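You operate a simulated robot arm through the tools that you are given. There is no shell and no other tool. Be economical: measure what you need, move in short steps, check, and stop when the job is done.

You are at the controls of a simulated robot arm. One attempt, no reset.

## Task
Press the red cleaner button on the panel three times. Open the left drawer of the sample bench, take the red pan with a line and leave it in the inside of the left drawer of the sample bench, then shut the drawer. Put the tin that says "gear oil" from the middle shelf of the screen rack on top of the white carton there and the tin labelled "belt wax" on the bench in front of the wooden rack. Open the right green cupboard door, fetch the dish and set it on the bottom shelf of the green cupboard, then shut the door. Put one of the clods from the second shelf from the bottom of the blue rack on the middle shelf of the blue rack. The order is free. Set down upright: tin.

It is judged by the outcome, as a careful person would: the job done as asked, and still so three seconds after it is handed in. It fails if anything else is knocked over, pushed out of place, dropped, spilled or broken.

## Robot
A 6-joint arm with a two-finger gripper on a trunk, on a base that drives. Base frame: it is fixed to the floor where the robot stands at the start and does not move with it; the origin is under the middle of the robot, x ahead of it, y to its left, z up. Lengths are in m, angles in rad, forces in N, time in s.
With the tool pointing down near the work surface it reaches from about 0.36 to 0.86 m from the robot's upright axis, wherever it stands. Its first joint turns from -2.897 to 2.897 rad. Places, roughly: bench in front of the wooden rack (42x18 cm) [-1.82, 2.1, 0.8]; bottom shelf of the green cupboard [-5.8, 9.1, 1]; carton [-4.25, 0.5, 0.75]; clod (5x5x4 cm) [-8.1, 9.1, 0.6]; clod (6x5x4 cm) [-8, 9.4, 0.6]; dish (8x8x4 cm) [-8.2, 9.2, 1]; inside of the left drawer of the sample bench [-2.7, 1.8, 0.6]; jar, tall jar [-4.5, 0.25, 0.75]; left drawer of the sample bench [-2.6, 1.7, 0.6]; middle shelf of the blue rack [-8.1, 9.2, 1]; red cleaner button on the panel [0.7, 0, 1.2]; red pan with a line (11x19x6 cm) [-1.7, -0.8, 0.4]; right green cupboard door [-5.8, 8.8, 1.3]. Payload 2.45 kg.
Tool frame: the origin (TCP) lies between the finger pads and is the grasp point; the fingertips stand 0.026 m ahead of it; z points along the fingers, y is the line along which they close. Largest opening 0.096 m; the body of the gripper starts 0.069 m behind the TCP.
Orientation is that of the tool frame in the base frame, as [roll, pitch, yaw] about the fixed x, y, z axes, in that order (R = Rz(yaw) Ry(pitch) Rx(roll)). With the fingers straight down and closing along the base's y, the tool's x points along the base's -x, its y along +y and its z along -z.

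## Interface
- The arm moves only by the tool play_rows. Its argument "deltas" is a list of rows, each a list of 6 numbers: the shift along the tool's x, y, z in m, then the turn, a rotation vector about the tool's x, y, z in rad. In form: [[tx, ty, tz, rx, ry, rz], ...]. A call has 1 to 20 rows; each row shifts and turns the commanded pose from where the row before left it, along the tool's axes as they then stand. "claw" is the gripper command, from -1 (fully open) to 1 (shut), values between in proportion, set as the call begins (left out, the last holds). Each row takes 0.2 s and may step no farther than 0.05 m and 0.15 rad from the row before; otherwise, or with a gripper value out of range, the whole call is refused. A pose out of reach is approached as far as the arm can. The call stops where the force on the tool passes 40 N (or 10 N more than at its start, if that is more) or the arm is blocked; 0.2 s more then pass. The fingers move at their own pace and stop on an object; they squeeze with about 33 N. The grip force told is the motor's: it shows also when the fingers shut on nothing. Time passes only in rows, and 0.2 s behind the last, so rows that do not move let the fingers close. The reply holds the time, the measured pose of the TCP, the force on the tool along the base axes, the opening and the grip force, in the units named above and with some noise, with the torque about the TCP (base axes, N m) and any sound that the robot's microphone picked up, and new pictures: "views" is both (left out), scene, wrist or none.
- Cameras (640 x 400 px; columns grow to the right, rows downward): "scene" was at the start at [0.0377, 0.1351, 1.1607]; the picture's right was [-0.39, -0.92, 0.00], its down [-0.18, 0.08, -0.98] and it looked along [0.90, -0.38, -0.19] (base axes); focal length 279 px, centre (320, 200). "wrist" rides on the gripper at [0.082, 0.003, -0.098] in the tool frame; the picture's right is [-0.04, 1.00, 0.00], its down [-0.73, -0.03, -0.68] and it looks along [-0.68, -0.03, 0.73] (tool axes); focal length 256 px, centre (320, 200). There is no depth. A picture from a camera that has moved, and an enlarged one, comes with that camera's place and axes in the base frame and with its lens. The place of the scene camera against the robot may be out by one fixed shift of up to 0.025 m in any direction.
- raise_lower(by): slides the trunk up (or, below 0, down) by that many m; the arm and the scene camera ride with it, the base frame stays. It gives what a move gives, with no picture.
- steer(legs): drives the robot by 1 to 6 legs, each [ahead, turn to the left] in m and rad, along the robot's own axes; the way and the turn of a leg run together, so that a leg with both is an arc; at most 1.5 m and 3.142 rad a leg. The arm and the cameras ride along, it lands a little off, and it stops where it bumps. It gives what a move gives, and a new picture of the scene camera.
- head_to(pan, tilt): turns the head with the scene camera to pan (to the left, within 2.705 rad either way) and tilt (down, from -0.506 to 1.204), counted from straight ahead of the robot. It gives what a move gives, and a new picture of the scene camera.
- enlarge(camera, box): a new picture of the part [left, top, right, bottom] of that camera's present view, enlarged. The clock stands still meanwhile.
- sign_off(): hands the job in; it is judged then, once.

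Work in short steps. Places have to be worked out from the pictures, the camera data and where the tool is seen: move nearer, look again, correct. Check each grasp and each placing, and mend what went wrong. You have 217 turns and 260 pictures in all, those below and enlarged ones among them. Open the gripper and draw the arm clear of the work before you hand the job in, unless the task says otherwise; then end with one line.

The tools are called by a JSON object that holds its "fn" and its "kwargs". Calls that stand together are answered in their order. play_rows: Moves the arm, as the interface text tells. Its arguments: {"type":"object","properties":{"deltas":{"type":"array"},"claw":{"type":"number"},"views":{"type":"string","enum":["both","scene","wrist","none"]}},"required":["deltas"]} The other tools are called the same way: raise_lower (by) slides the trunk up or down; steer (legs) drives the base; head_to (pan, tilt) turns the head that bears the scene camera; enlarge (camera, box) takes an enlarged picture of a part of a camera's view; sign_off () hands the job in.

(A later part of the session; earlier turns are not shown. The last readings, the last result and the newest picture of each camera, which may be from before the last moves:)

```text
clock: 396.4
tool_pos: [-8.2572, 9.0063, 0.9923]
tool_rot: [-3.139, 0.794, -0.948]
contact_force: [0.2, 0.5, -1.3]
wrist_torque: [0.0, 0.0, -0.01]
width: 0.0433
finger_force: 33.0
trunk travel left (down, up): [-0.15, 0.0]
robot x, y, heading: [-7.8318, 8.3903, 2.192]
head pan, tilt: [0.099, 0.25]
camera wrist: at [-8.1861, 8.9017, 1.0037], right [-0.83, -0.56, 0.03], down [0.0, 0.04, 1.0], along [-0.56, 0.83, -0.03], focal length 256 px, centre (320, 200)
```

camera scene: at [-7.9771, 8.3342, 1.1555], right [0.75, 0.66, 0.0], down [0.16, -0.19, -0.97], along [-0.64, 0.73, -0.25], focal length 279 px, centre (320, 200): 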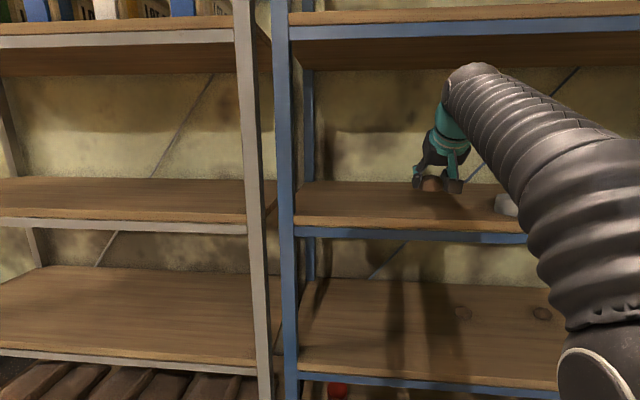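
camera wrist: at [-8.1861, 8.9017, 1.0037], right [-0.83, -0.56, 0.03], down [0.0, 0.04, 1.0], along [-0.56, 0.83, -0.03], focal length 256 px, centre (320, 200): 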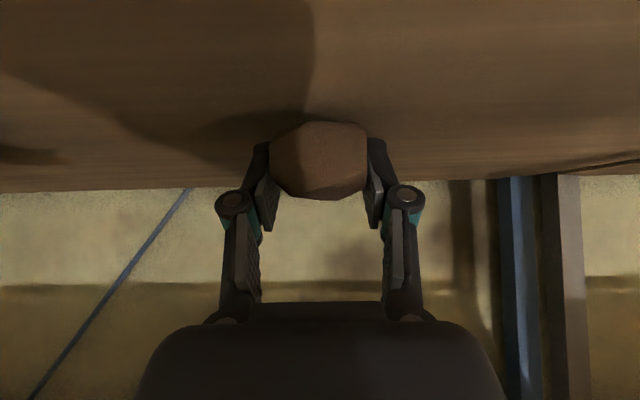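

Now well over the shelf. Lower in small steps to contact.

{"fn": "play_rows", "kwargs": {"deltas": [[0.0029, 0, 0.0028, 0, 0, 0], [0.0029, 0, 0.0028, 0, 0, 0], [0.0022, 0, 0.0021, 0, 0, 0]], "views": "none"}}

```text
clock: 397.1
tool_pos: [-8.2561, 9.0044, 0.9858]
tool_rot: [-3.141, 0.806, -0.952]
contact_force: [-5.9, 10.2, 24.9]
wrist_torque: [0.13, 0.6, -0.15]
width: 0.0433
finger_force: 32.6
trunk travel left (down, up): [-0.15, 0.0]
robot x, y, heading: [-7.8345, 8.389, 2.189]
head pan, tilt: [0.099, 0.25]
```

Contact. Ease slightly and open.

{"fn": "play_rows", "kwargs": {"deltas": [[-0.0015, 0, -0.0015, 0, 0, 0]], "views": "none"}}

{"fn": "play_rows", "kwargs": {"deltas": [[0, 0, 0, 0, 0, 0], [0, 0, 0, 0, 0, 0], [0, 0, 0, 0, 0, 0], [-0.0036, 0, -0.0035, 0, 0, 0]], "claw": -1, "views": "wrist"}}

```text
clock: 397.6
tool_pos: [-8.2561, 9.0056, 0.9864]
tool_rot: [-3.14, 0.798, -0.95]
contact_force: [-8.2, 11.5, 30.1]
wrist_torque: [0.31, 0.65, -0.14]
width: 0.0432
finger_force: 32.6
trunk travel left (down, up): [-0.15, 0.0]
robot x, y, heading: [-7.8357, 8.3915, 2.188]
head pan, tilt: [0.099, 0.25]
```

```text
clock: 398.6
tool_pos: [-8.2572, 9.0064, 0.9879]
tool_rot: [-3.14, 0.792, -0.95]
contact_force: [0.3, 0.5, -0.3]
wrist_torque: [0.01, -0.02, 0.0]
width: 0.0959
finger_force: 0.1
trunk travel left (down, up): [-0.15, 0.0]
robot x, y, heading: [-7.8339, 8.389, 2.19]
head pan, tilt: [0.099, 0.25]
camera wrist: at [-8.1853, 8.9012, 0.9988], right [-0.83, -0.56, 0.03], down [0.0, 0.04, 1.0], along [-0.56, 0.83, -0.03], focal length 256 px, centre (320, 200)
```

wrist: 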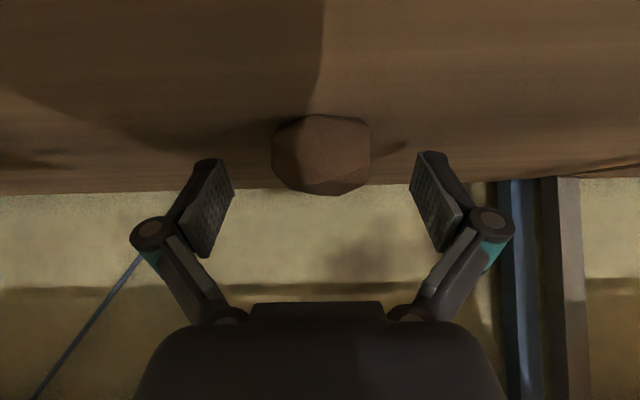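

Clod is on the middle shelf. I back out and turn to look at the green cupboard.

{"fn": "steer", "kwargs": {"legs": [[-0.5, 0], [0, -1.65]]}}

{"fn": "head_to", "kwargs": {"pan": 0.15, "tilt": -0.05}}

```text
clock: 405.4
tool_pos: [-6.9077, 8.3767, 0.9871]
tool_rot: [-3.139, 0.794, -2.566]
contact_force: [0.3, 0.1, 0.6]
wrist_torque: [-0.01, 0.03, -0.02]
width: 0.0961
finger_force: 0.0
trunk travel left (down, up): [-0.15, 0.0]
robot x, y, heading: [-7.5437, 7.9824, 0.577]
head pan, tilt: [0.099, 0.25]
camera scene: at [-7.5942, 8.1545, 1.1555], right [0.62, -0.78, 0.0], down [-0.19, -0.15, -0.97], along [0.76, 0.6, -0.25], focal length 279 px, centre (320, 200)
```

scene: 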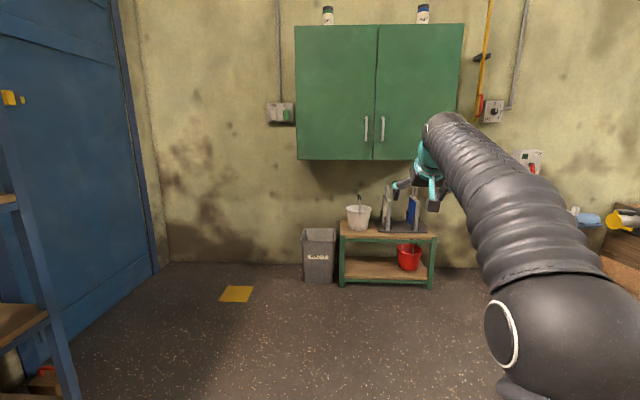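

```text
clock: 406.2
tool_pos: [-6.9079, 8.3774, 0.9877]
tool_rot: [-3.14, 0.793, -2.567]
contact_force: [-0.4, 0.5, -0.1]
wrist_torque: [0.0, 0.0, -0.02]
width: 0.096
finger_force: 0.1
trunk travel left (down, up): [-0.15, 0.0]
robot x, y, heading: [-7.541, 7.9799, 0.573]
head pan, tilt: [0.15, -0.051]
camera scene: at [-7.6008, 8.155, 1.183], right [0.66, -0.75, 0.0], down [0.04, 0.03, -1.0], along [0.75, 0.66, 0.05], focal length 279 px, centre (320, 200)
```

scene: 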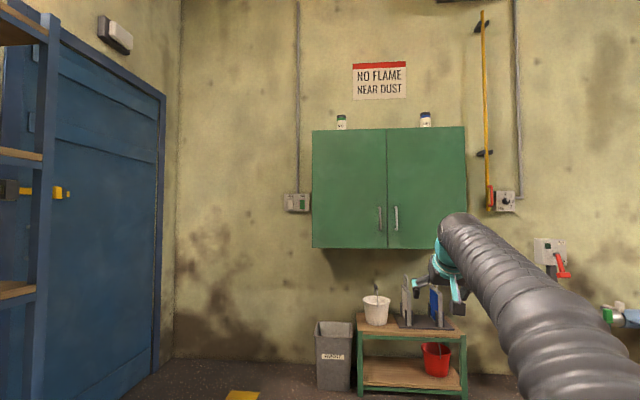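

I see the cupboard: right door's handle near (-5.92, 8.97, ~1.16), wall normal heading ≈0.63. I bring the tool horizontal at handle height here in free space, then drive 0.8 m closer.

{"fn": "play_rows", "kwargs": {"deltas": [[0.03, 0, -0.03, 0, -0.13, 0], [0.02, 0, -0.035, 0, -0.13, 0], [0, 0, -0.04, 0, -0.13, 0], [0, 0, -0.04, 0, -0.13, 0], [-0.02, 0, -0.03, 0, -0.13, 0], [-0.03, 0, -0.03, 0, -0.127, 0], [-0.045, 0, 0, 0, 0, 0], [-0.045, 0, 0, 0, 0, 0], [-0.045, 0, 0, 0, 0, 0]], "views": "none"}}

{"fn": "steer", "kwargs": {"legs": [[0, 0.05], [0.8, 0]]}}

```text
clock: 408.2
tool_pos: [-7.0819, 8.2677, 1.2245]
tool_rot: [-1.386, 1.569, -0.81]
contact_force: [-0.1, -0.5, -0.8]
wrist_torque: [-0.01, -0.01, -0.02]
width: 0.0962
finger_force: 0.0
trunk travel left (down, up): [-0.15, 0.0]
robot x, y, heading: [-7.5448, 7.982, 0.573]
head pan, tilt: [0.15, -0.051]
```

```text
clock: 412.9
tool_pos: [-6.4381, 8.7566, 1.2241]
tool_rot: [-1.311, 1.569, -0.692]
contact_force: [0.1, -0.2, -0.2]
wrist_torque: [0.01, 0.01, -0.01]
width: 0.0959
finger_force: 0.2
trunk travel left (down, up): [-0.15, 0.0]
robot x, y, heading: [-6.886, 8.4517, 0.615]
head pan, tilt: [0.15, -0.051]
camera scene: at [-6.9514, 8.6201, 1.183], right [0.69, -0.72, 0.0], down [0.04, 0.04, -1.0], along [0.72, 0.69, 0.05], focal length 279 px, centre (320, 200)
```

scene: 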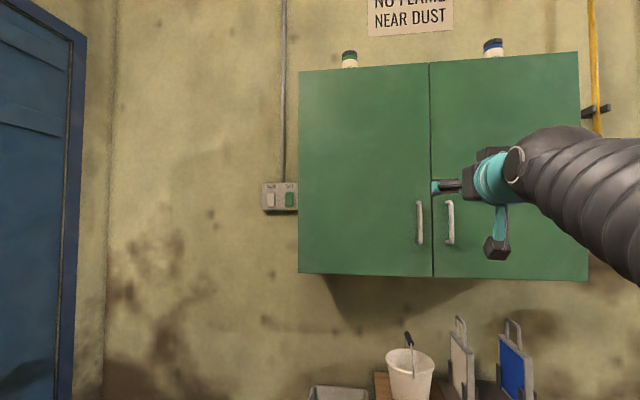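

Handle triangulated at about (-5.975, 8.97, 1.155). I move the tool right 9 cm and down 7 cm, drive 0.3 m forward, and look with the wrist camera.

{"fn": "play_rows", "kwargs": {"deltas": [[0.023, -0.03, 0, 0, 0, 0], [0.023, -0.03, 0, 0, 0, 0], [0.023, -0.03, 0, 0, 0, 0]], "views": "none"}}

{"fn": "steer", "kwargs": {"legs": [[0.3, 0]]}}

{"fn": "play_rows", "kwargs": {"deltas": [[0, 0, 0, 0, 0, 0]], "views": "wrist"}}

```text
clock: 413.8
tool_pos: [-6.387, 8.681, 1.1552]
tool_rot: [-1.213, 1.568, -0.595]
contact_force: [-1.5, 0.1, 1.1]
wrist_torque: [-0.01, 0.03, -0.02]
width: 0.0962
finger_force: 0.1
trunk travel left (down, up): [-0.15, 0.0]
robot x, y, heading: [-6.8882, 8.4494, 0.616]
head pan, tilt: [0.15, -0.051]
```

```text
clock: 415.8
tool_pos: [-6.145, 8.8498, 1.156]
tool_rot: [-1.276, 1.569, -0.663]
contact_force: [0.1, 0.7, 0.2]
wrist_torque: [-0.02, -0.01, 0.03]
width: 0.0957
finger_force: 0.1
trunk travel left (down, up): [-0.15, 0.0]
robot x, y, heading: [-6.6494, 8.6252, 0.617]
head pan, tilt: [0.15, -0.051]
camera scene: at [-6.7098, 8.7908, 1.183], right [0.69, -0.72, 0.0], down [0.04, 0.03, -1.0], along [0.72, 0.69, 0.05], focal length 279 px, centre (320, 200)
```

scene: 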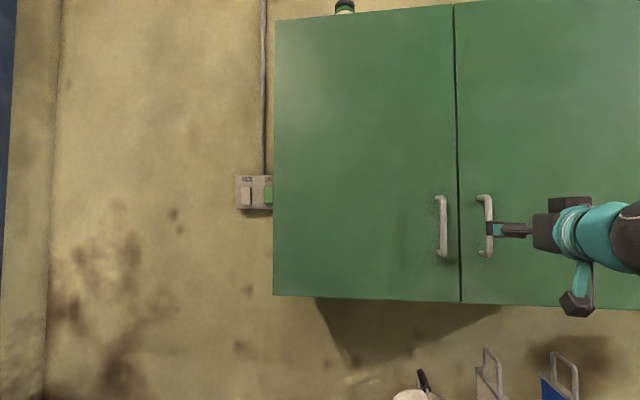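

```text
clock: 416.2
tool_pos: [-6.1452, 8.8494, 1.1565]
tool_rot: [-1.227, 1.569, -0.612]
contact_force: [-0.5, 0.8, 0.4]
wrist_torque: [-0.01, 0.02, -0.02]
width: 0.096
finger_force: 0.1
trunk travel left (down, up): [-0.15, 0.0]
robot x, y, heading: [-6.644, 8.6209, 0.61]
head pan, tilt: [0.15, -0.051]
camera wrist: at [-6.2268, 8.7958, 1.0742], right [-0.58, 0.82, 0.04], down [-0.54, -0.41, 0.73], along [0.61, 0.4, 0.68], focal length 256 px, centre (320, 200)
```

wrist: 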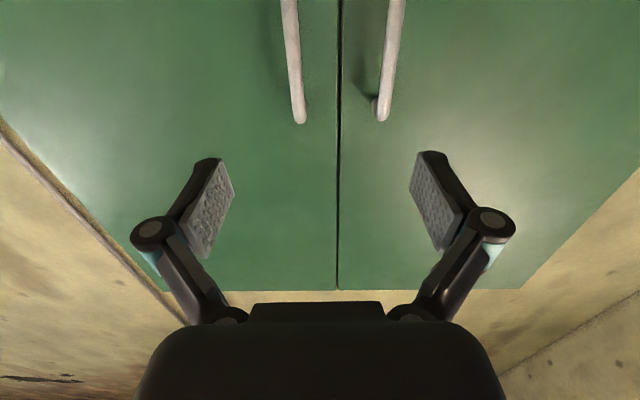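

The right door's handle is ~28 mm right and ~0.18 m ahead. I correct and advance 0.13 m.

{"fn": "play_rows", "kwargs": {"deltas": [[0, -0.026, 0.03, 0, 0, 0], [0, 0, 0.05, 0, 0, 0], [0, 0, 0.05, 0, 0, 0]], "views": "wrist"}}

```text
clock: 417.0
tool_pos: [-6.024, 8.9048, 1.1555]
tool_rot: [-0.775, 1.566, -0.161]
contact_force: [-1.0, -0.7, 1.2]
wrist_torque: [-0.06, 0.09, 0.01]
width: 0.0957
finger_force: 0.2
trunk travel left (down, up): [-0.15, 0.0]
robot x, y, heading: [-6.6446, 8.6208, 0.619]
head pan, tilt: [0.15, -0.051]
camera wrist: at [-6.1063, 8.8495, 1.0752], right [-0.58, 0.82, 0.04], down [-0.54, -0.42, 0.73], along [0.61, 0.4, 0.68], focal length 256 px, centre (320, 200)
```

wrist: 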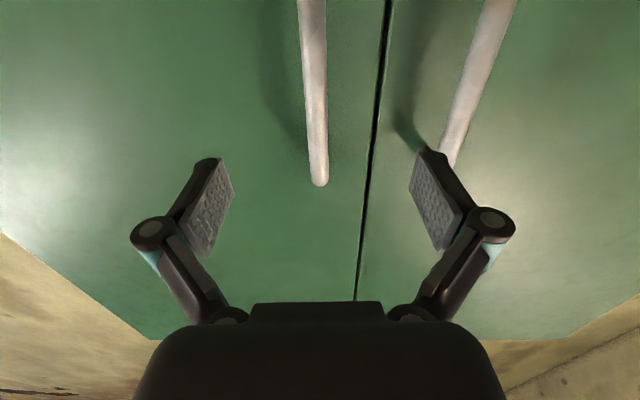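

Handle centred, ~7 cm ahead; I narrow the opening (other handle is close) and advance 0.065 m.

{"fn": "play_rows", "kwargs": {"deltas": [[0, 0, 0, 0, 0, 0], [0, 0, 0.035, 0, 0, 0], [0, -0.001, 0.03, 0, 0, 0]], "claw": -0.1, "views": "wrist"}}

```text
clock: 417.8
tool_pos: [-5.9699, 8.9407, 1.1574]
tool_rot: [-0.871, 1.568, -0.255]
contact_force: [-1.3, 0.3, 0.9]
wrist_torque: [-0.04, 0.07, 0.01]
width: 0.0529
finger_force: 0.1
trunk travel left (down, up): [-0.15, 0.0]
robot x, y, heading: [-6.6487, 8.6175, 0.616]
head pan, tilt: [0.15, -0.051]
camera wrist: at [-6.0515, 8.8864, 1.0758], right [-0.58, 0.82, 0.04], down [-0.54, -0.42, 0.73], along [0.61, 0.4, 0.68], focal length 256 px, centre (320, 200)
```

wrist: 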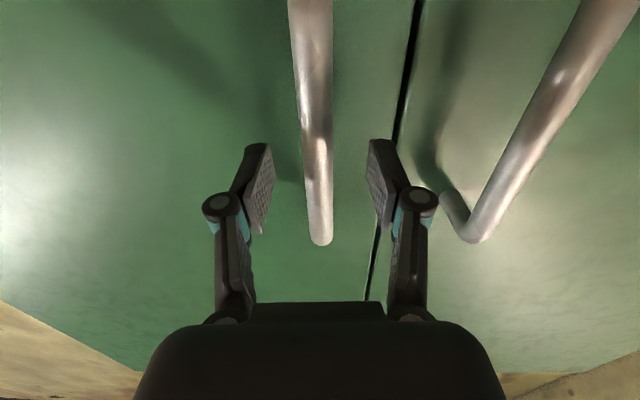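

The bar is between the pads. Close on it.

{"fn": "play_rows", "kwargs": {"deltas": [[0, 0, 0, 0, 0, 0], [0, 0, 0, 0, 0, 0], [0, 0, 0, 0, 0, 0]], "claw": 1, "views": "none"}}

```text
clock: 418.6
tool_pos: [-5.9692, 8.9405, 1.1564]
tool_rot: [-1.245, 1.569, -0.628]
contact_force: [1.7, -1.6, 0.2]
wrist_torque: [0.02, 0.09, -0.03]
width: 0.0152
finger_force: 41.4
trunk travel left (down, up): [-0.15, 0.0]
robot x, y, heading: [-6.6461, 8.6237, 0.607]
head pan, tilt: [0.15, -0.051]
```

Gripped. I pull along the door's arc (hinge ~0.42 m to the right), first ~0.5 rad.

{"fn": "play_rows", "kwargs": {"deltas": [[0, -0.0027, -0.0165, 0, 0, 0], [0, -0.0027, -0.0165, 0, 0, 0], [0, -0.0053, -0.0205, 0, 0, 0], [0, -0.0053, -0.0205, 0, 0, 0], [0, -0.0071, -0.0198, 0, 0, 0], [0, -0.0071, -0.0198, 0, 0, 0]], "views": "scene"}}

```text
clock: 420.0
tool_pos: [-6.0459, 8.8491, 1.1555]
tool_rot: [-1.008, 1.566, -0.393]
contact_force: [0.1, -1.1, 2.3]
wrist_torque: [-0.25, 0.23, -0.07]
width: 0.0152
finger_force: 41.0
trunk travel left (down, up): [-0.15, 0.0]
robot x, y, heading: [-6.6493, 8.6184, 0.613]
head pan, tilt: [0.15, -0.051]
camera scene: at [-6.7097, 8.7909, 1.1831], right [0.69, -0.72, 0.0], down [0.04, 0.03, -1.0], along [0.72, 0.69, 0.05], focal length 279 px, centre (320, 200)
```

scene: 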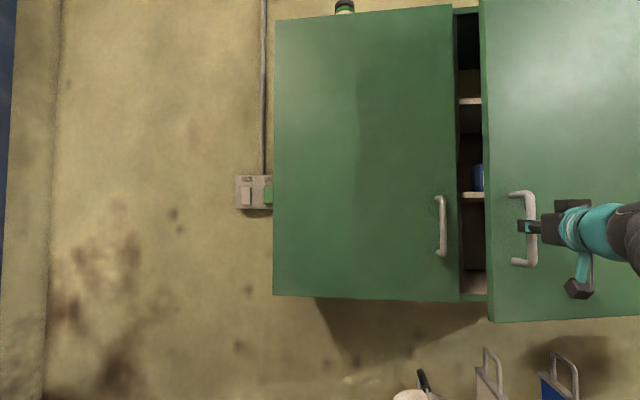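

Door follows freely. I continue to about 0.7 rad.

{"fn": "play_rows", "kwargs": {"deltas": [[0, -0.0094, -0.019, 0, 0, 0], [0, -0.0094, -0.019, 0, 0, 0], [0, -0.011, -0.0178, 0, 0, 0], [0, -0.011, -0.0178, 0, 0, 0], [0, -0.0127, -0.0168, 0, 0, 0], [0, -0.0127, -0.0168, 0, 0, 0]], "views": "wrist"}}

```text
clock: 421.2
tool_pos: [-6.0921, 8.7564, 1.1566]
tool_rot: [-1.98, 1.564, -1.352]
contact_force: [-15.3, 6.3, -5.6]
wrist_torque: [0.09, -0.49, 0.27]
width: 0.0152
finger_force: 41.4
trunk travel left (down, up): [-0.15, 0.0]
robot x, y, heading: [-6.6464, 8.6209, 0.622]
head pan, tilt: [0.15, -0.051]
stopped in row 6: the force on the tool passed its limit at 44 N (the readings are from after the stop); the commanded pose is now the measured one
camera wrist: at [-6.1738, 8.7008, 1.0753], right [-0.59, 0.81, 0.04], down [-0.53, -0.42, 0.73], along [0.61, 0.41, 0.68], focal length 256 px, centre (320, 200)
```

wrist: 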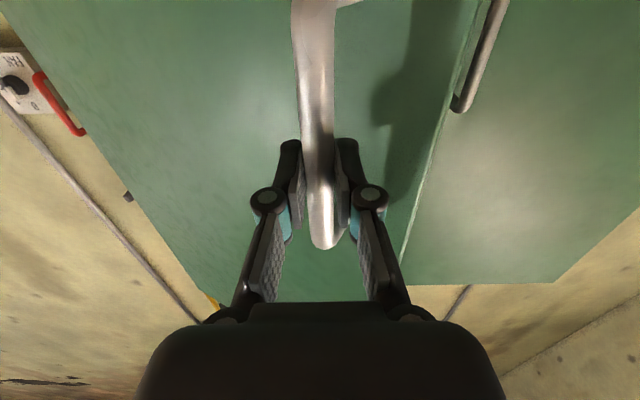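

Door is open ~30°. I release the bar and back off; next I'll push it wider from the inside.

{"fn": "play_rows", "kwargs": {"deltas": [[0, 0, 0, 0, 0, 0], [0, 0, 0, 0, 0, 0]], "claw": 0.1, "views": "none"}}

{"fn": "steer", "kwargs": {"legs": [[-0.15, 0]]}}

```text
clock: 421.8
tool_pos: [-6.0897, 8.7545, 1.1552]
tool_rot: [-2.462, 1.567, -1.84]
contact_force: [-0.2, -0.2, 0.2]
wrist_torque: [0.04, 0.02, 0.01]
width: 0.0429
finger_force: 0.1
trunk travel left (down, up): [-0.15, 0.0]
robot x, y, heading: [-6.6416, 8.6236, 0.615]
head pan, tilt: [0.15, -0.051]
```

```text
clock: 423.2
tool_pos: [-6.2135, 8.6678, 1.1551]
tool_rot: [-2.408, 1.568, -1.783]
contact_force: [0.0, 0.2, 0.6]
wrist_torque: [0.01, 0.01, 0.01]
width: 0.0432
finger_force: 0.0
trunk travel left (down, up): [-0.15, 0.0]
robot x, y, heading: [-6.7676, 8.5357, 0.62]
head pan, tilt: [0.15, -0.051]
camera scene: at [-6.834, 8.7027, 1.183], right [0.7, -0.72, 0.0], down [0.04, 0.04, -1.0], along [0.72, 0.69, 0.05], focal length 279 px, centre (320, 200)
```

scene: 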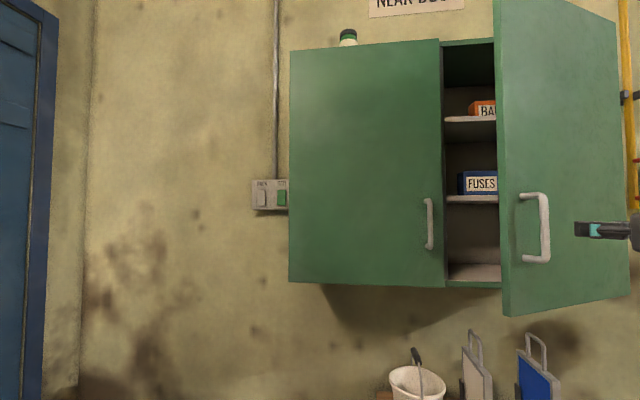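

The bottom shelf is visible and empty. I close the fingers, move left past the door's free edge, go in behind it, and check.

{"fn": "play_rows", "kwargs": {"deltas": [[0, 0.04, 0, 0, 0, 0], [0, 0.04, 0, 0, 0, 0], [0, 0.04, 0, 0, 0, 0], [0, 0.035, 0, 0, 0, 0]], "claw": 1, "views": "none"}}

{"fn": "steer", "kwargs": {"legs": [[0.15, 0]]}}

{"fn": "play_rows", "kwargs": {"deltas": [[0, 0, 0.04, 0, 0, 0], [0, 0, 0.04, 0, 0, 0], [0, 0, 0.04, 0, 0, 0]]}}

```text
clock: 424.2
tool_pos: [-6.3059, 8.7946, 1.1555]
tool_rot: [-2.158, 1.566, -1.532]
contact_force: [0.8, 0.2, 0.2]
wrist_torque: [-0.01, 0.0, 0.01]
width: 0.0003
finger_force: 28.8
trunk travel left (down, up): [-0.15, 0.0]
robot x, y, heading: [-6.7665, 8.5331, 0.621]
head pan, tilt: [0.15, -0.051]
```

```text
clock: 425.6
tool_pos: [-6.1813, 8.8824, 1.155]
tool_rot: [-2.392, 1.567, -1.766]
contact_force: [-0.2, -0.1, 0.5]
wrist_torque: [-0.01, 0.01, 0.01]
width: 0.0
finger_force: 28.4
trunk travel left (down, up): [-0.15, 0.0]
robot x, y, heading: [-6.6444, 8.62, 0.62]
head pan, tilt: [0.15, -0.051]
camera scene: at [-6.7098, 8.7914, 1.183], right [0.7, -0.72, 0.0], down [0.04, 0.04, -1.0], along [0.72, 0.69, 0.05], focal length 279 px, centre (320, 200)
```

scene: 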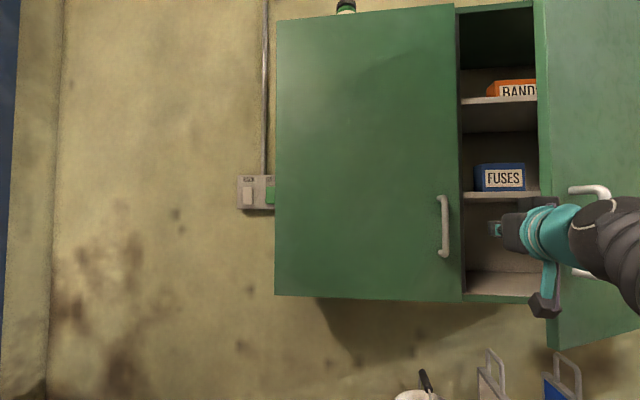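

```text
clock: 426.4
tool_pos: [-6.0856, 8.9565, 1.1553]
tool_rot: [-2.033, 1.57, -1.409]
contact_force: [-1.2, -0.3, 0.9]
wrist_torque: [-0.05, 0.05, -0.04]
width: 0.0
finger_force: 28.9
trunk travel left (down, up): [-0.15, 0.0]
robot x, y, heading: [-6.6457, 8.6257, 0.62]
head pan, tilt: [0.15, -0.051]
camera scene: at [-6.7102, 8.7911, 1.183], right [0.7, -0.72, 0.0], down [0.04, 0.04, -1.0], along [0.72, 0.69, 0.05], focal length 279 px, centre (320, 200)
camera wrist: at [-6.1678, 8.9002, 1.0747], right [-0.58, 0.81, 0.04], down [-0.53, -0.42, 0.73], along [0.61, 0.41, 0.68], focal length 256 px, centre (320, 200)
```

scene: 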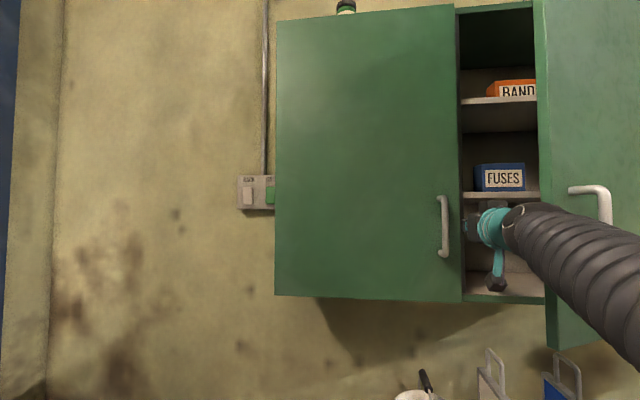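
wrist: 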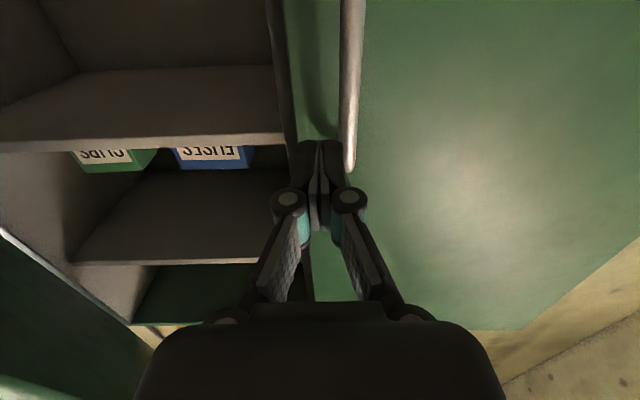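

Fingers are behind the door's edge. I rotate the base right to sweep the door open.

{"fn": "steer", "kwargs": {"legs": [[0, -0.4]]}}

```text
clock: 427.4
tool_pos: [-6.0592, 8.9013, 1.1546]
tool_rot: [-2.819, 1.565, -2.286]
contact_force: [-11.7, 5.8, -2.2]
wrist_torque: [-0.02, -0.41, -1.01]
width: 0.0001
finger_force: 28.6
trunk travel left (down, up): [-0.15, 0.0]
robot x, y, heading: [-6.6443, 8.6199, 0.523]
head pan, tilt: [0.15, -0.051]
stopped in leg 1: the force on the tool passed its limit at 73 N (the readings are from after the stop); the commanded pose is now the measured one
camera scene: at [-6.6961, 8.7984, 1.1829], right [0.63, -0.78, 0.0], down [0.04, 0.03, -1.0], along [0.78, 0.62, 0.05], focal length 279 px, centre (320, 200)
```

scene: 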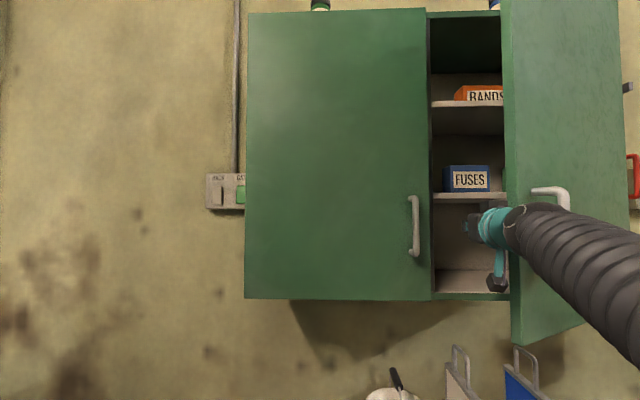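

Too abrupt for the force guard. I instead move the arm gently along the door edge's own arc (right and outward).

{"fn": "play_rows", "kwargs": {"deltas": [[0, -0.0118, -0.0161, 0, 0, 0], [0, -0.0118, -0.0161, 0, 0, 0], [0, -0.0125, -0.0155, 0, 0, 0], [0, -0.013, -0.015, 0, 0, 0], [0, -0.0135, -0.0145, 0, 0, 0], [0, -0.014, -0.014, 0, 0, 0]], "views": "scene"}}

```text
clock: 428.6
tool_pos: [-6.0926, 8.817, 1.1561]
tool_rot: [-2.88, 1.564, -2.345]
contact_force: [-15.1, 4.7, -4.7]
wrist_torque: [0.21, -0.63, -1.24]
width: 0.0
finger_force: 28.7
trunk travel left (down, up): [-0.15, 0.0]
robot x, y, heading: [-6.6459, 8.6209, 0.529]
head pan, tilt: [0.15, -0.051]
stopped in row 5: the force on the tool passed its limit at 41 N (the readings are from after the stop); the commanded pose is now the measured one
camera scene: at [-6.6965, 8.7985, 1.183], right [0.63, -0.78, 0.0], down [0.04, 0.03, -1.0], along [0.78, 0.62, 0.05], focal length 279 px, centre (320, 200)
```

scene: 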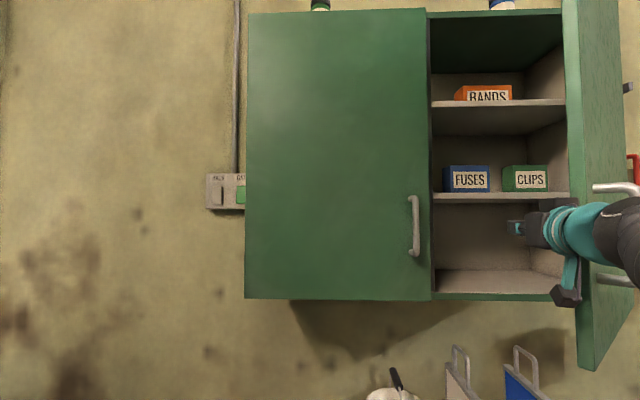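

Door is now about 50° open. Continue the same way with smaller steps.

{"fn": "play_rows", "kwargs": {"deltas": [[0, -0.0167, -0.0108, 0, 0, 0], [0, -0.0167, -0.0105, 0, 0, 0], [0, -0.017, -0.009, 0, 0, 0], [0, -0.0175, -0.007, 0, 0, 0], [0, -0.018, -0.005, 0, 0, 0], [0, -0.018, -0.004, 0, 0, 0]], "views": "scene"}}

```text
clock: 428.9
tool_pos: [-6.095, 8.8095, 1.1562]
tool_rot: [-2.886, 1.564, -2.343]
contact_force: [-19.8, 6.0, -7.2]
wrist_torque: [0.33, -0.88, -1.68]
width: 0.0
finger_force: 28.7
trunk travel left (down, up): [-0.15, 0.0]
robot x, y, heading: [-6.6461, 8.6234, 0.527]
head pan, tilt: [0.15, -0.051]
stopped in row 1: the force on the tool passed its limit at 48 N (the readings are from after the stop); the commanded pose is now the measured one
camera scene: at [-6.6975, 8.7984, 1.1829], right [0.63, -0.78, 0.0], down [0.04, 0.03, -1.0], along [0.78, 0.63, 0.05], focal length 279 px, centre (320, 200)
```

scene: 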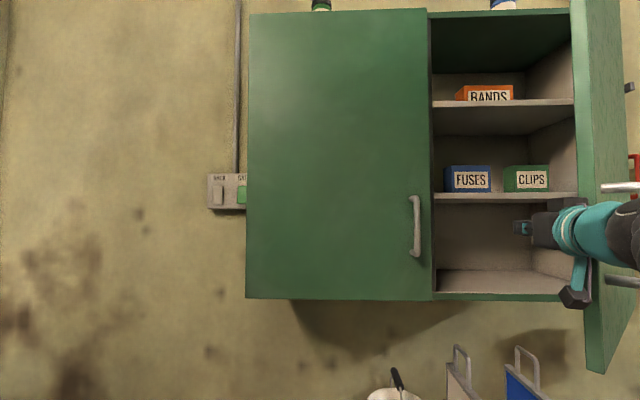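

The contact force shows I'm rubbing along the door's edge; its tangent has a larger outward part. I ease off and follow a more outward direction.

{"fn": "play_rows", "kwargs": {"deltas": [[0, 0.008, -0.004, 0, 0, 0], [0, -0.0135, -0.0147, 0, 0, 0], [0, -0.0135, -0.0147, 0, 0, 0], [0, -0.0135, -0.0147, 0, 0, 0], [0, -0.014, -0.0135, 0, 0, 0], [0, -0.0145, -0.0125, 0, 0, 0]], "views": "scene"}}

```text
clock: 430.3
tool_pos: [-6.1228, 8.7162, 1.1555]
tool_rot: [-3.119, 1.561, -2.581]
contact_force: [0.1, 0.9, 0.4]
wrist_torque: [-0.03, -0.05, 0.01]
width: 0.0002
finger_force: 28.0
trunk travel left (down, up): [-0.15, 0.0]
robot x, y, heading: [-6.6467, 8.6266, 0.526]
head pan, tilt: [0.15, -0.051]
camera scene: at [-6.6956, 8.7978, 1.183], right [0.63, -0.78, 0.0], down [0.04, 0.03, -1.0], along [0.78, 0.63, 0.05], focal length 279 px, centre (320, 200)
```

scene: 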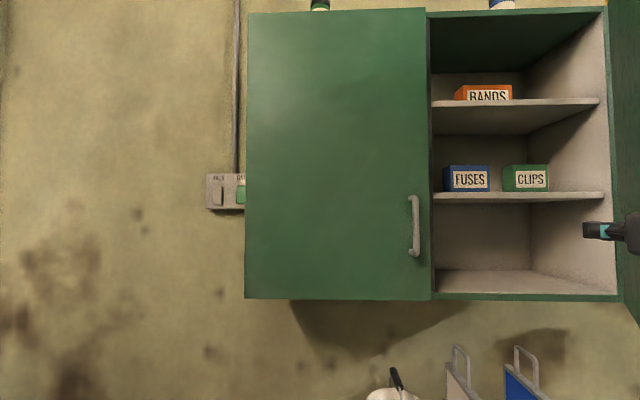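

The door swung wide. I look right to check the door's angle.

{"fn": "head_to", "kwargs": {"pan": -0.35, "tilt": 0.1}}

```text
clock: 431.2
tool_pos: [-6.1225, 8.718, 1.1547]
tool_rot: [3.123, 1.56, -2.62]
contact_force: [-0.5, 0.3, 0.1]
wrist_torque: [0.0, 0.01, 0.03]
width: 0.0
finger_force: 28.4
trunk travel left (down, up): [-0.15, 0.0]
robot x, y, heading: [-6.6455, 8.6182, 0.525]
head pan, tilt: [-0.351, 0.099]
camera scene: at [-6.6741, 8.7584, 1.1695], right [0.18, -0.98, 0.0], down [-0.1, -0.02, -1.0], along [0.98, 0.18, -0.1], focal length 279 px, centre (320, 200)
```

scene: 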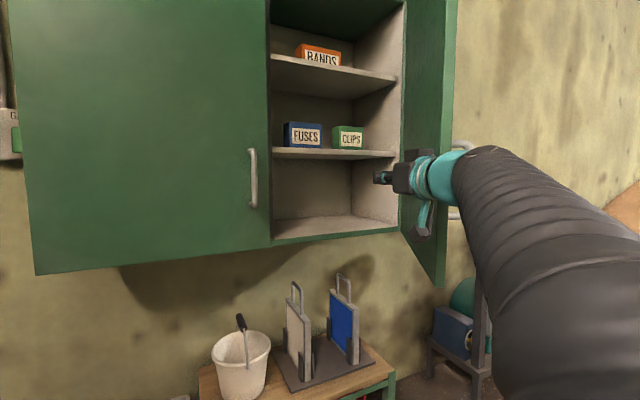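

Door stands at ~55°. I push sideways a bit more in gentle steps.

{"fn": "play_rows", "kwargs": {"deltas": [[0, -0.02, -0.005, 0, 0, 0], [0, -0.02, -0.005, 0, 0, 0], [0, -0.02, -0.004, 0, 0, 0], [0, -0.02, -0.002, 0, 0, 0], [0, -0.02, 0, 0, 0, 0], [0, -0.02, 0, 0, 0, 0], [0, -0.02, 0, 0, 0, 0], [0, -0.02, 0, 0, 0, 0]], "views": "scene"}}

```text
clock: 432.0
tool_pos: [-6.1106, 8.666, 1.1564]
tool_rot: [-2.967, 1.561, -2.422]
contact_force: [-25.0, -0.3, -9.6]
wrist_torque: [0.74, -0.96, -1.68]
width: 0.0
finger_force: 28.7
trunk travel left (down, up): [-0.15, 0.0]
robot x, y, heading: [-6.6422, 8.6201, 0.528]
head pan, tilt: [-0.351, 0.099]
stopped in row 3: the force on the tool passed its limit at 54 N (the readings are from after the stop); the commanded pose is now the measured one
camera scene: at [-6.6762, 8.7582, 1.1692], right [0.17, -0.98, 0.0], down [-0.1, -0.02, -1.0], along [0.98, 0.17, -0.1], focal length 279 px, centre (320, 200)
```

scene: 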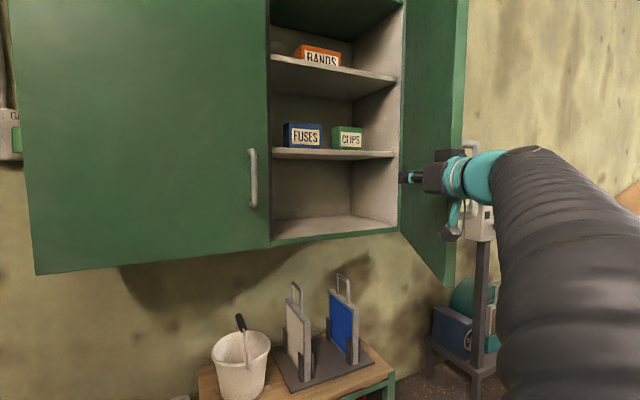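

Door is ~60° open, which is enough. I ease off, back away, and restore the tool to the tilted pose.

{"fn": "play_rows", "kwargs": {"deltas": [[0, 0.04, 0, 0, 0, 0]], "views": "none"}}

{"fn": "steer", "kwargs": {"legs": [[-0.45, 0]]}}

{"fn": "play_rows", "kwargs": {"deltas": [[0, 0.045, 0.02, 0, 0, 0], [0, 0.045, 0.02, 0, 0, 0], [0, 0.045, 0.02, 0, 0, 0], [0, 0.045, 0.02, 0, 0, 0], [0, 0, 0.03, 0, 0.1428, 0], [0, 0, 0, 0, 0.1428, 0], [0, 0, 0, 0, 0.1428, 0], [0, 0, 0, 0, 0.1428, 0], [0, 0, 0, 0, 0.1428, 0], [0, 0, 0, 0, 0.1428, 0]], "claw": -1, "views": "none"}}

```text
clock: 432.4
tool_pos: [-6.1268, 8.7015, 1.1543]
tool_rot: [3.035, 1.559, -2.707]
contact_force: [0.6, 0.2, -0.2]
wrist_torque: [0.02, -0.07, 0.03]
width: 0.0
finger_force: 28.3
trunk travel left (down, up): [-0.15, 0.0]
robot x, y, heading: [-6.6427, 8.6237, 0.531]
head pan, tilt: [-0.351, 0.099]
```

```text
clock: 435.1
tool_pos: [-6.5193, 8.4695, 1.1548]
tool_rot: [3.141, 1.561, -2.608]
contact_force: [0.3, -0.3, -0.2]
wrist_torque: [-0.01, -0.03, 0.02]
width: 0.0
finger_force: 29.4
trunk travel left (down, up): [-0.15, 0.0]
robot x, y, heading: [-7.0343, 8.3952, 0.523]
head pan, tilt: [-0.351, 0.099]
camera scene: at [-7.0661, 8.532, 1.1695], right [0.17, -0.99, 0.0], down [-0.1, -0.02, -1.0], along [0.98, 0.17, -0.1], focal length 279 px, centre (320, 200)
```

scene: 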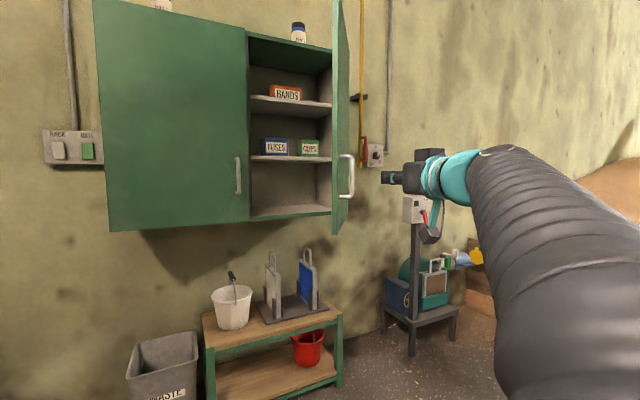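

```text
clock: 437.4
tool_pos: [-6.5214, 8.6794, 1.1496]
tool_rot: [-3.141, 0.706, -2.607]
contact_force: [-1.3, -0.6, 1.1]
wrist_torque: [0.04, -0.07, 0.02]
width: 0.096
finger_force: 0.0
out of reach, approached as far as the arm can: row 10
trunk travel left (down, up): [-0.15, 0.0]
robot x, y, heading: [-7.0407, 8.3965, 0.516]
head pan, tilt: [-0.351, 0.099]
```

Now back to the blue rack for the dish: drive to the earlier approach pose (about (-7.55, 8.30), heading 2.2).

{"fn": "steer", "kwargs": {"legs": [[0, 2.813], [0.52, 0], [0, -1.13]]}}

{"fn": "play_rows", "kwargs": {"deltas": [[0.027, 0, 0.042, 0, 0, 0], [0.027, 0, 0.042, 0, 0, 0], [0, 0, 0.045, 0, 0, 0], [0, 0, 0.045, 0, 0, 0]]}}

```text
clock: 449.7
tool_pos: [-7.8636, 8.8385, 1.149]
tool_rot: [-3.141, 0.704, -1.003]
contact_force: [0.1, -0.3, -0.5]
wrist_torque: [-0.01, 0.0, 0.02]
width: 0.0957
finger_force: 0.1
trunk travel left (down, up): [-0.15, 0.0]
robot x, y, heading: [-7.5613, 8.3349, 2.125]
head pan, tilt: [-0.351, 0.099]
camera scene: at [-7.6687, 8.3009, 1.1695], right [0.98, 0.2, 0.0], down [0.02, -0.1, -1.0], along [-0.2, 0.97, -0.1], focal length 279 px, centre (320, 200)
```

scene: 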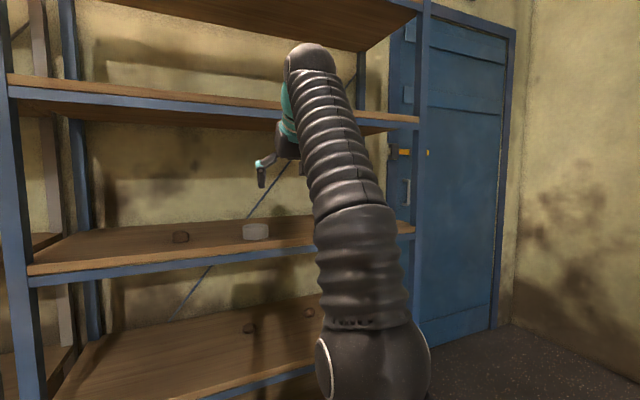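

```text
clock: 450.7
tool_pos: [-7.9017, 8.8963, 0.9824]
tool_rot: [3.141, 0.704, -0.999]
contact_force: [0.1, -0.4, 1.7]
wrist_torque: [0.02, 0.02, 0.0]
width: 0.096
finger_force: 0.1
trunk travel left (down, up): [-0.15, 0.0]
robot x, y, heading: [-7.5597, 8.329, 2.123]
head pan, tilt: [-0.351, 0.099]
camera scene: at [-7.6684, 8.3005, 1.1695], right [0.98, 0.2, 0.0], down [0.02, -0.1, -1.0], along [-0.2, 0.97, -0.1], focal length 279 px, centre (320, 200)
camera wrist: at [-7.8353, 8.7882, 1.0045], right [-0.86, -0.51, 0.03], down [-0.04, 0.12, 0.99], along [-0.51, 0.85, -0.12], focal length 256 px, centre (320, 200)
```

scene: 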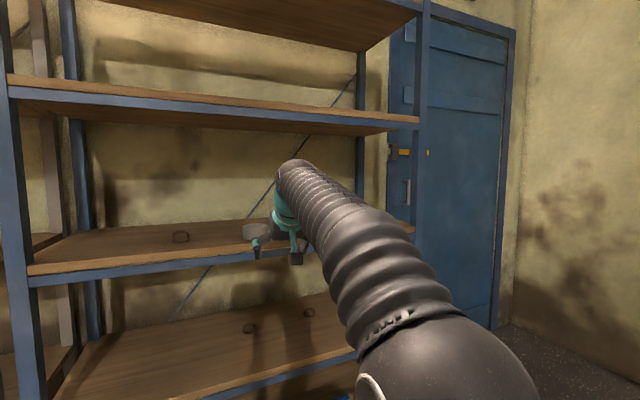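
wrist: 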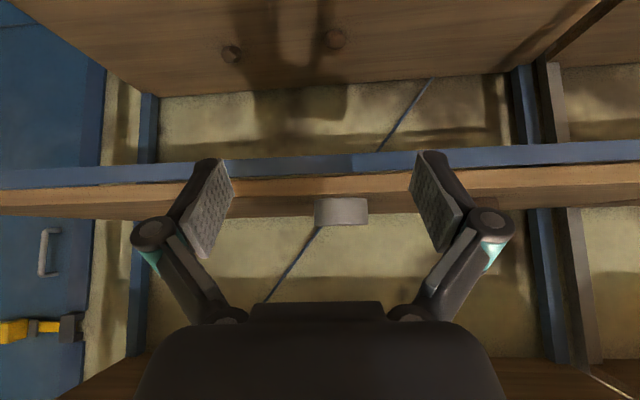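

Dish and clod both stand on the middle shelf. I raise 2 cm, shift left 2 cm, drive forward 0.15 m and look.

{"fn": "play_rows", "kwargs": {"deltas": [[-0.0129, 0.022, -0.0152, 0, 0, 0]], "views": "none"}}

{"fn": "steer", "kwargs": {"legs": [[0.15, 0]]}}

{"fn": "play_rows", "kwargs": {"deltas": [[0, 0, 0, 0, 0, 0]], "views": "wrist"}}

```text
clock: 451.1
tool_pos: [-7.9196, 8.8861, 1.0009]
tool_rot: [-3.141, 0.703, -1.002]
contact_force: [0.2, 0.6, 0.2]
wrist_torque: [-0.02, -0.01, 0.01]
width: 0.096
finger_force: 0.1
trunk travel left (down, up): [-0.15, 0.0]
robot x, y, heading: [-7.5604, 8.3296, 2.126]
head pan, tilt: [-0.351, 0.099]
```

```text
clock: 452.5
tool_pos: [-8.0012, 9.0114, 1.0013]
tool_rot: [3.142, 0.703, -0.999]
contact_force: [-0.1, 0.3, 0.1]
wrist_torque: [0.02, -0.02, 0.03]
width: 0.0963
finger_force: 0.1
trunk travel left (down, up): [-0.15, 0.0]
robot x, y, heading: [-7.6389, 8.4582, 2.129]
head pan, tilt: [-0.351, 0.099]
camera scene: at [-7.748, 8.428, 1.1695], right [0.98, 0.21, 0.0], down [0.02, -0.1, -1.0], along [-0.21, 0.97, -0.1], focal length 279 px, centre (320, 200)
```

scene: 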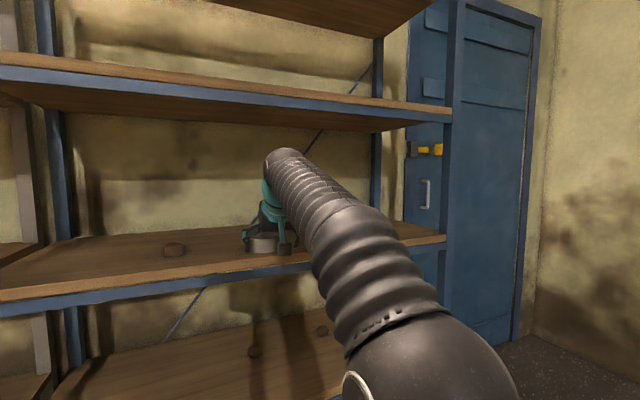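

```text
clock: 452.9
tool_pos: [-8.0013, 9.0116, 1.0009]
tool_rot: [-3.141, 0.702, -0.998]
contact_force: [0.6, 0.3, 0.1]
wrist_torque: [0.04, 0.0, -0.03]
width: 0.0961
finger_force: 0.0
trunk travel left (down, up): [-0.15, 0.0]
robot x, y, heading: [-7.6376, 8.4592, 2.131]
head pan, tilt: [-0.351, 0.099]
camera wrist: at [-7.9352, 8.9047, 1.0238], right [-0.86, -0.52, 0.03], down [-0.04, 0.12, 0.99], along [-0.51, 0.85, -0.12], focal length 256 px, centre (320, 200)
```

wrist: 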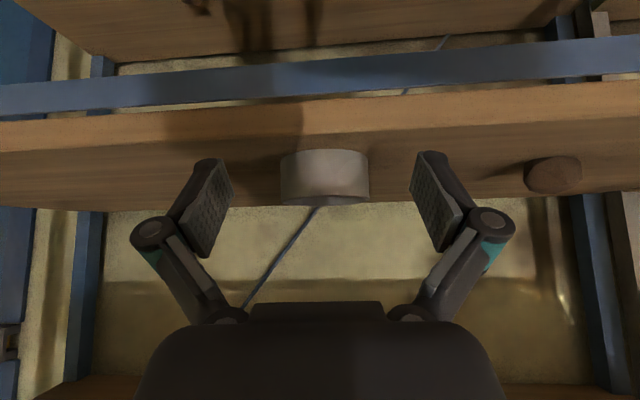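

Dish ~0.10 m ahead, centred. Advance onto it.

{"fn": "play_rows", "kwargs": {"deltas": [[-0.0219, 0.001, 0.0256, 0, 0, 0], [-0.0219, 0.001, 0.0256, 0, 0, 0], [-0.0219, 0.001, 0.0256, 0, 0, 0]], "views": "wrist"}}

```text
clock: 453.7
tool_pos: [-8.0566, 9.0959, 0.9854]
tool_rot: [3.14, 0.704, -0.999]
contact_force: [1.0, -0.6, 0.8]
wrist_torque: [0.01, 0.0, 0.01]
width: 0.0961
finger_force: 0.1
trunk travel left (down, up): [-0.15, 0.0]
robot x, y, heading: [-7.6437, 8.4608, 2.13]
head pan, tilt: [-0.351, 0.099]
camera wrist: at [-7.9913, 8.9866, 1.0082], right [-0.86, -0.52, 0.03], down [-0.04, 0.12, 0.99], along [-0.52, 0.85, -0.12], focal length 256 px, centre (320, 200)
```

wrist: 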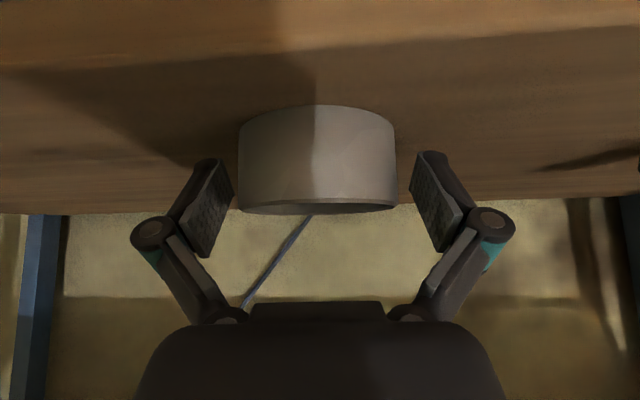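

Dish is between the pads. Close, then lift.

{"fn": "play_rows", "kwargs": {"deltas": [[0, -0.002, 0, 0, 0, 0], [0, 0, 0, 0, 0, 0], [0, 0, 0, 0, 0, 0]], "claw": 1, "views": "none"}}

{"fn": "play_rows", "kwargs": {"deltas": [[-0.0065, 0, -0.0076, 0, 0, 0], [-0.0129, 0, -0.0152, 0, 0, 0], [-0.0129, 0, -0.0152, 0, 0, 0]], "views": "wrist"}}

```text
clock: 454.5
tool_pos: [-8.0555, 9.0944, 0.9862]
tool_rot: [-3.141, 0.705, -0.999]
contact_force: [-1.0, -1.5, 4.8]
wrist_torque: [0.17, -0.02, -0.01]
width: 0.0769
finger_force: 33.4
trunk travel left (down, up): [-0.15, 0.0]
robot x, y, heading: [-7.6388, 8.4574, 2.132]
head pan, tilt: [-0.351, 0.099]
```

```text
clock: 455.3
tool_pos: [-8.0547, 9.0903, 1.0269]
tool_rot: [3.142, 0.702, -0.998]
contact_force: [0.5, 1.6, -1.4]
wrist_torque: [0.02, -0.02, 0.0]
width: 0.0772
finger_force: 33.3
out of reach, approached as far as the arm can: row 3
trunk travel left (down, up): [-0.15, 0.0]
robot x, y, heading: [-7.6396, 8.4565, 2.13]
head pan, tilt: [-0.351, 0.099]
camera wrist: at [-7.9871, 8.9831, 1.0502], right [-0.86, -0.52, 0.03], down [-0.04, 0.12, 0.99], along [-0.51, 0.85, -0.12], focal length 256 px, centre (320, 200)
```

wrist: 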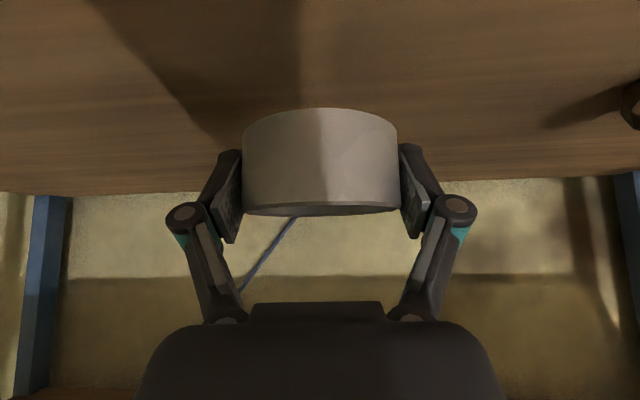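

Dish held. I back away from the rack, draw the arm in, and drive round to approach the cupboard's open side from the left.

{"fn": "steer", "kwargs": {"legs": [[-0.35, 0]]}}

{"fn": "play_rows", "kwargs": {"deltas": [[0.025, 0, -0.035, 0, 0, 0], [0.025, 0, -0.035, 0, 0, 0], [0.025, 0, -0.035, 0, 0, 0]], "views": "none"}}

{"fn": "steer", "kwargs": {"legs": [[0, -1.29], [0.72, 0], [0, -0.651]]}}

{"fn": "head_to", "kwargs": {"pan": 0.1, "tilt": 0.1}}

```text
clock: 457.6
tool_pos: [-7.8654, 8.7956, 1.0284]
tool_rot: [-3.141, 0.704, -1.001]
contact_force: [0.3, 1.3, -1.1]
wrist_torque: [-0.04, 0.0, 0.0]
width: 0.0767
finger_force: 33.2
trunk travel left (down, up): [-0.15, 0.0]
robot x, y, heading: [-7.4582, 8.1599, 2.126]
head pan, tilt: [-0.351, 0.099]
camera scene: at [-7.5638, 8.1322, 1.1694], right [0.98, 0.2, 0.0], down [0.02, -0.1, -0.99], along [-0.2, 0.97, -0.1], focal length 279 px, centre (320, 200)
```

scene: 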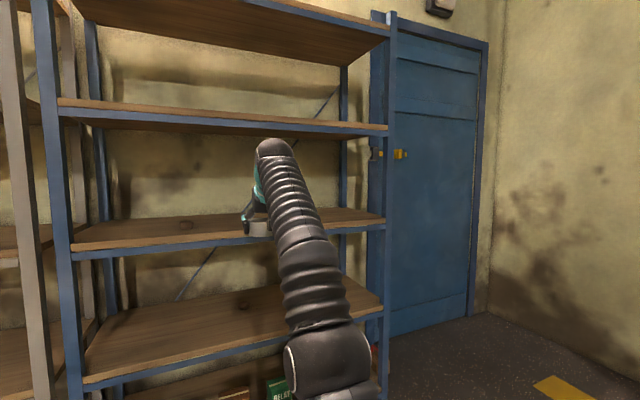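

```text
clock: 458.4
tool_pos: [-7.7986, 8.6923, 1.0571]
tool_rot: [-3.141, 0.701, -1.001]
contact_force: [-0.1, 1.9, -2.4]
wrist_torque: [0.0, 0.01, 0.02]
width: 0.0769
finger_force: 33.3
trunk travel left (down, up): [-0.15, 0.0]
robot x, y, heading: [-7.4521, 8.164, 2.127]
head pan, tilt: [-0.351, 0.099]
```

```text
clock: 467.2
tool_pos: [-6.3504, 8.8241, 1.0587]
tool_rot: [-3.141, 0.704, -2.943]
contact_force: [0.4, 0.3, -0.4]
wrist_torque: [-0.01, 0.02, 0.01]
width: 0.0767
finger_force: 33.1
trunk travel left (down, up): [-0.15, 0.0]
robot x, y, heading: [-6.9688, 8.6948, 0.181]
head pan, tilt: [-0.351, 0.099]
camera scene: at [-6.9543, 8.8375, 1.1695], right [-0.16, -0.99, 0.0], down [-0.1, 0.02, -0.99], along [0.98, -0.16, -0.1], focal length 279 px, centre (320, 200)
```

scene: 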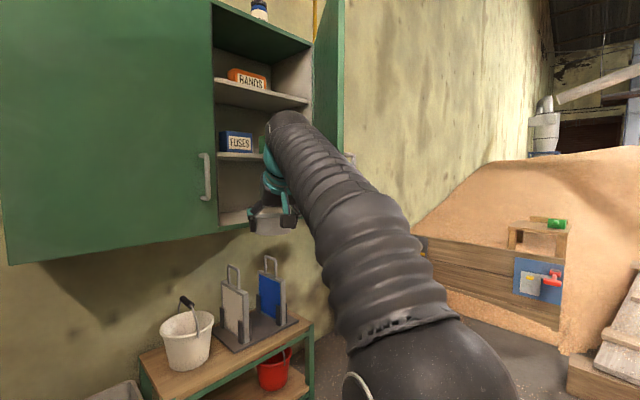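

```text
clock: 468.1
tool_pos: [-6.3507, 8.8242, 1.0579]
tool_rot: [3.14, 0.702, -2.943]
contact_force: [0.1, -0.2, -1.2]
wrist_torque: [0.0, 0.04, -0.01]
width: 0.0767
finger_force: 32.8
trunk travel left (down, up): [-0.15, 0.0]
robot x, y, heading: [-6.9676, 8.6962, 0.186]
head pan, tilt: [0.099, 0.099]
camera scene: at [-6.9567, 8.8785, 1.1694], right [0.28, -0.96, 0.0], down [-0.1, -0.03, -0.99], along [0.96, 0.28, -0.1], focal length 279 px, centre (320, 200)
```

scene: 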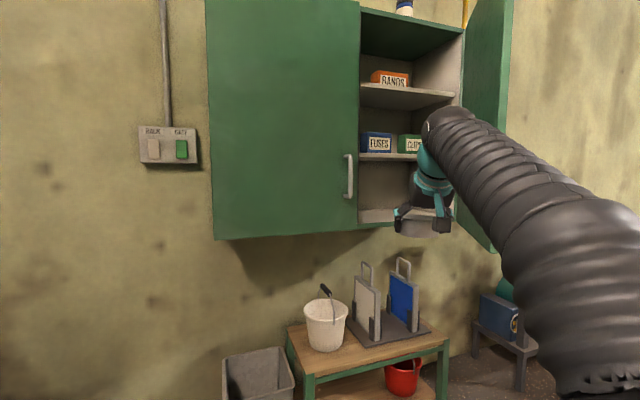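

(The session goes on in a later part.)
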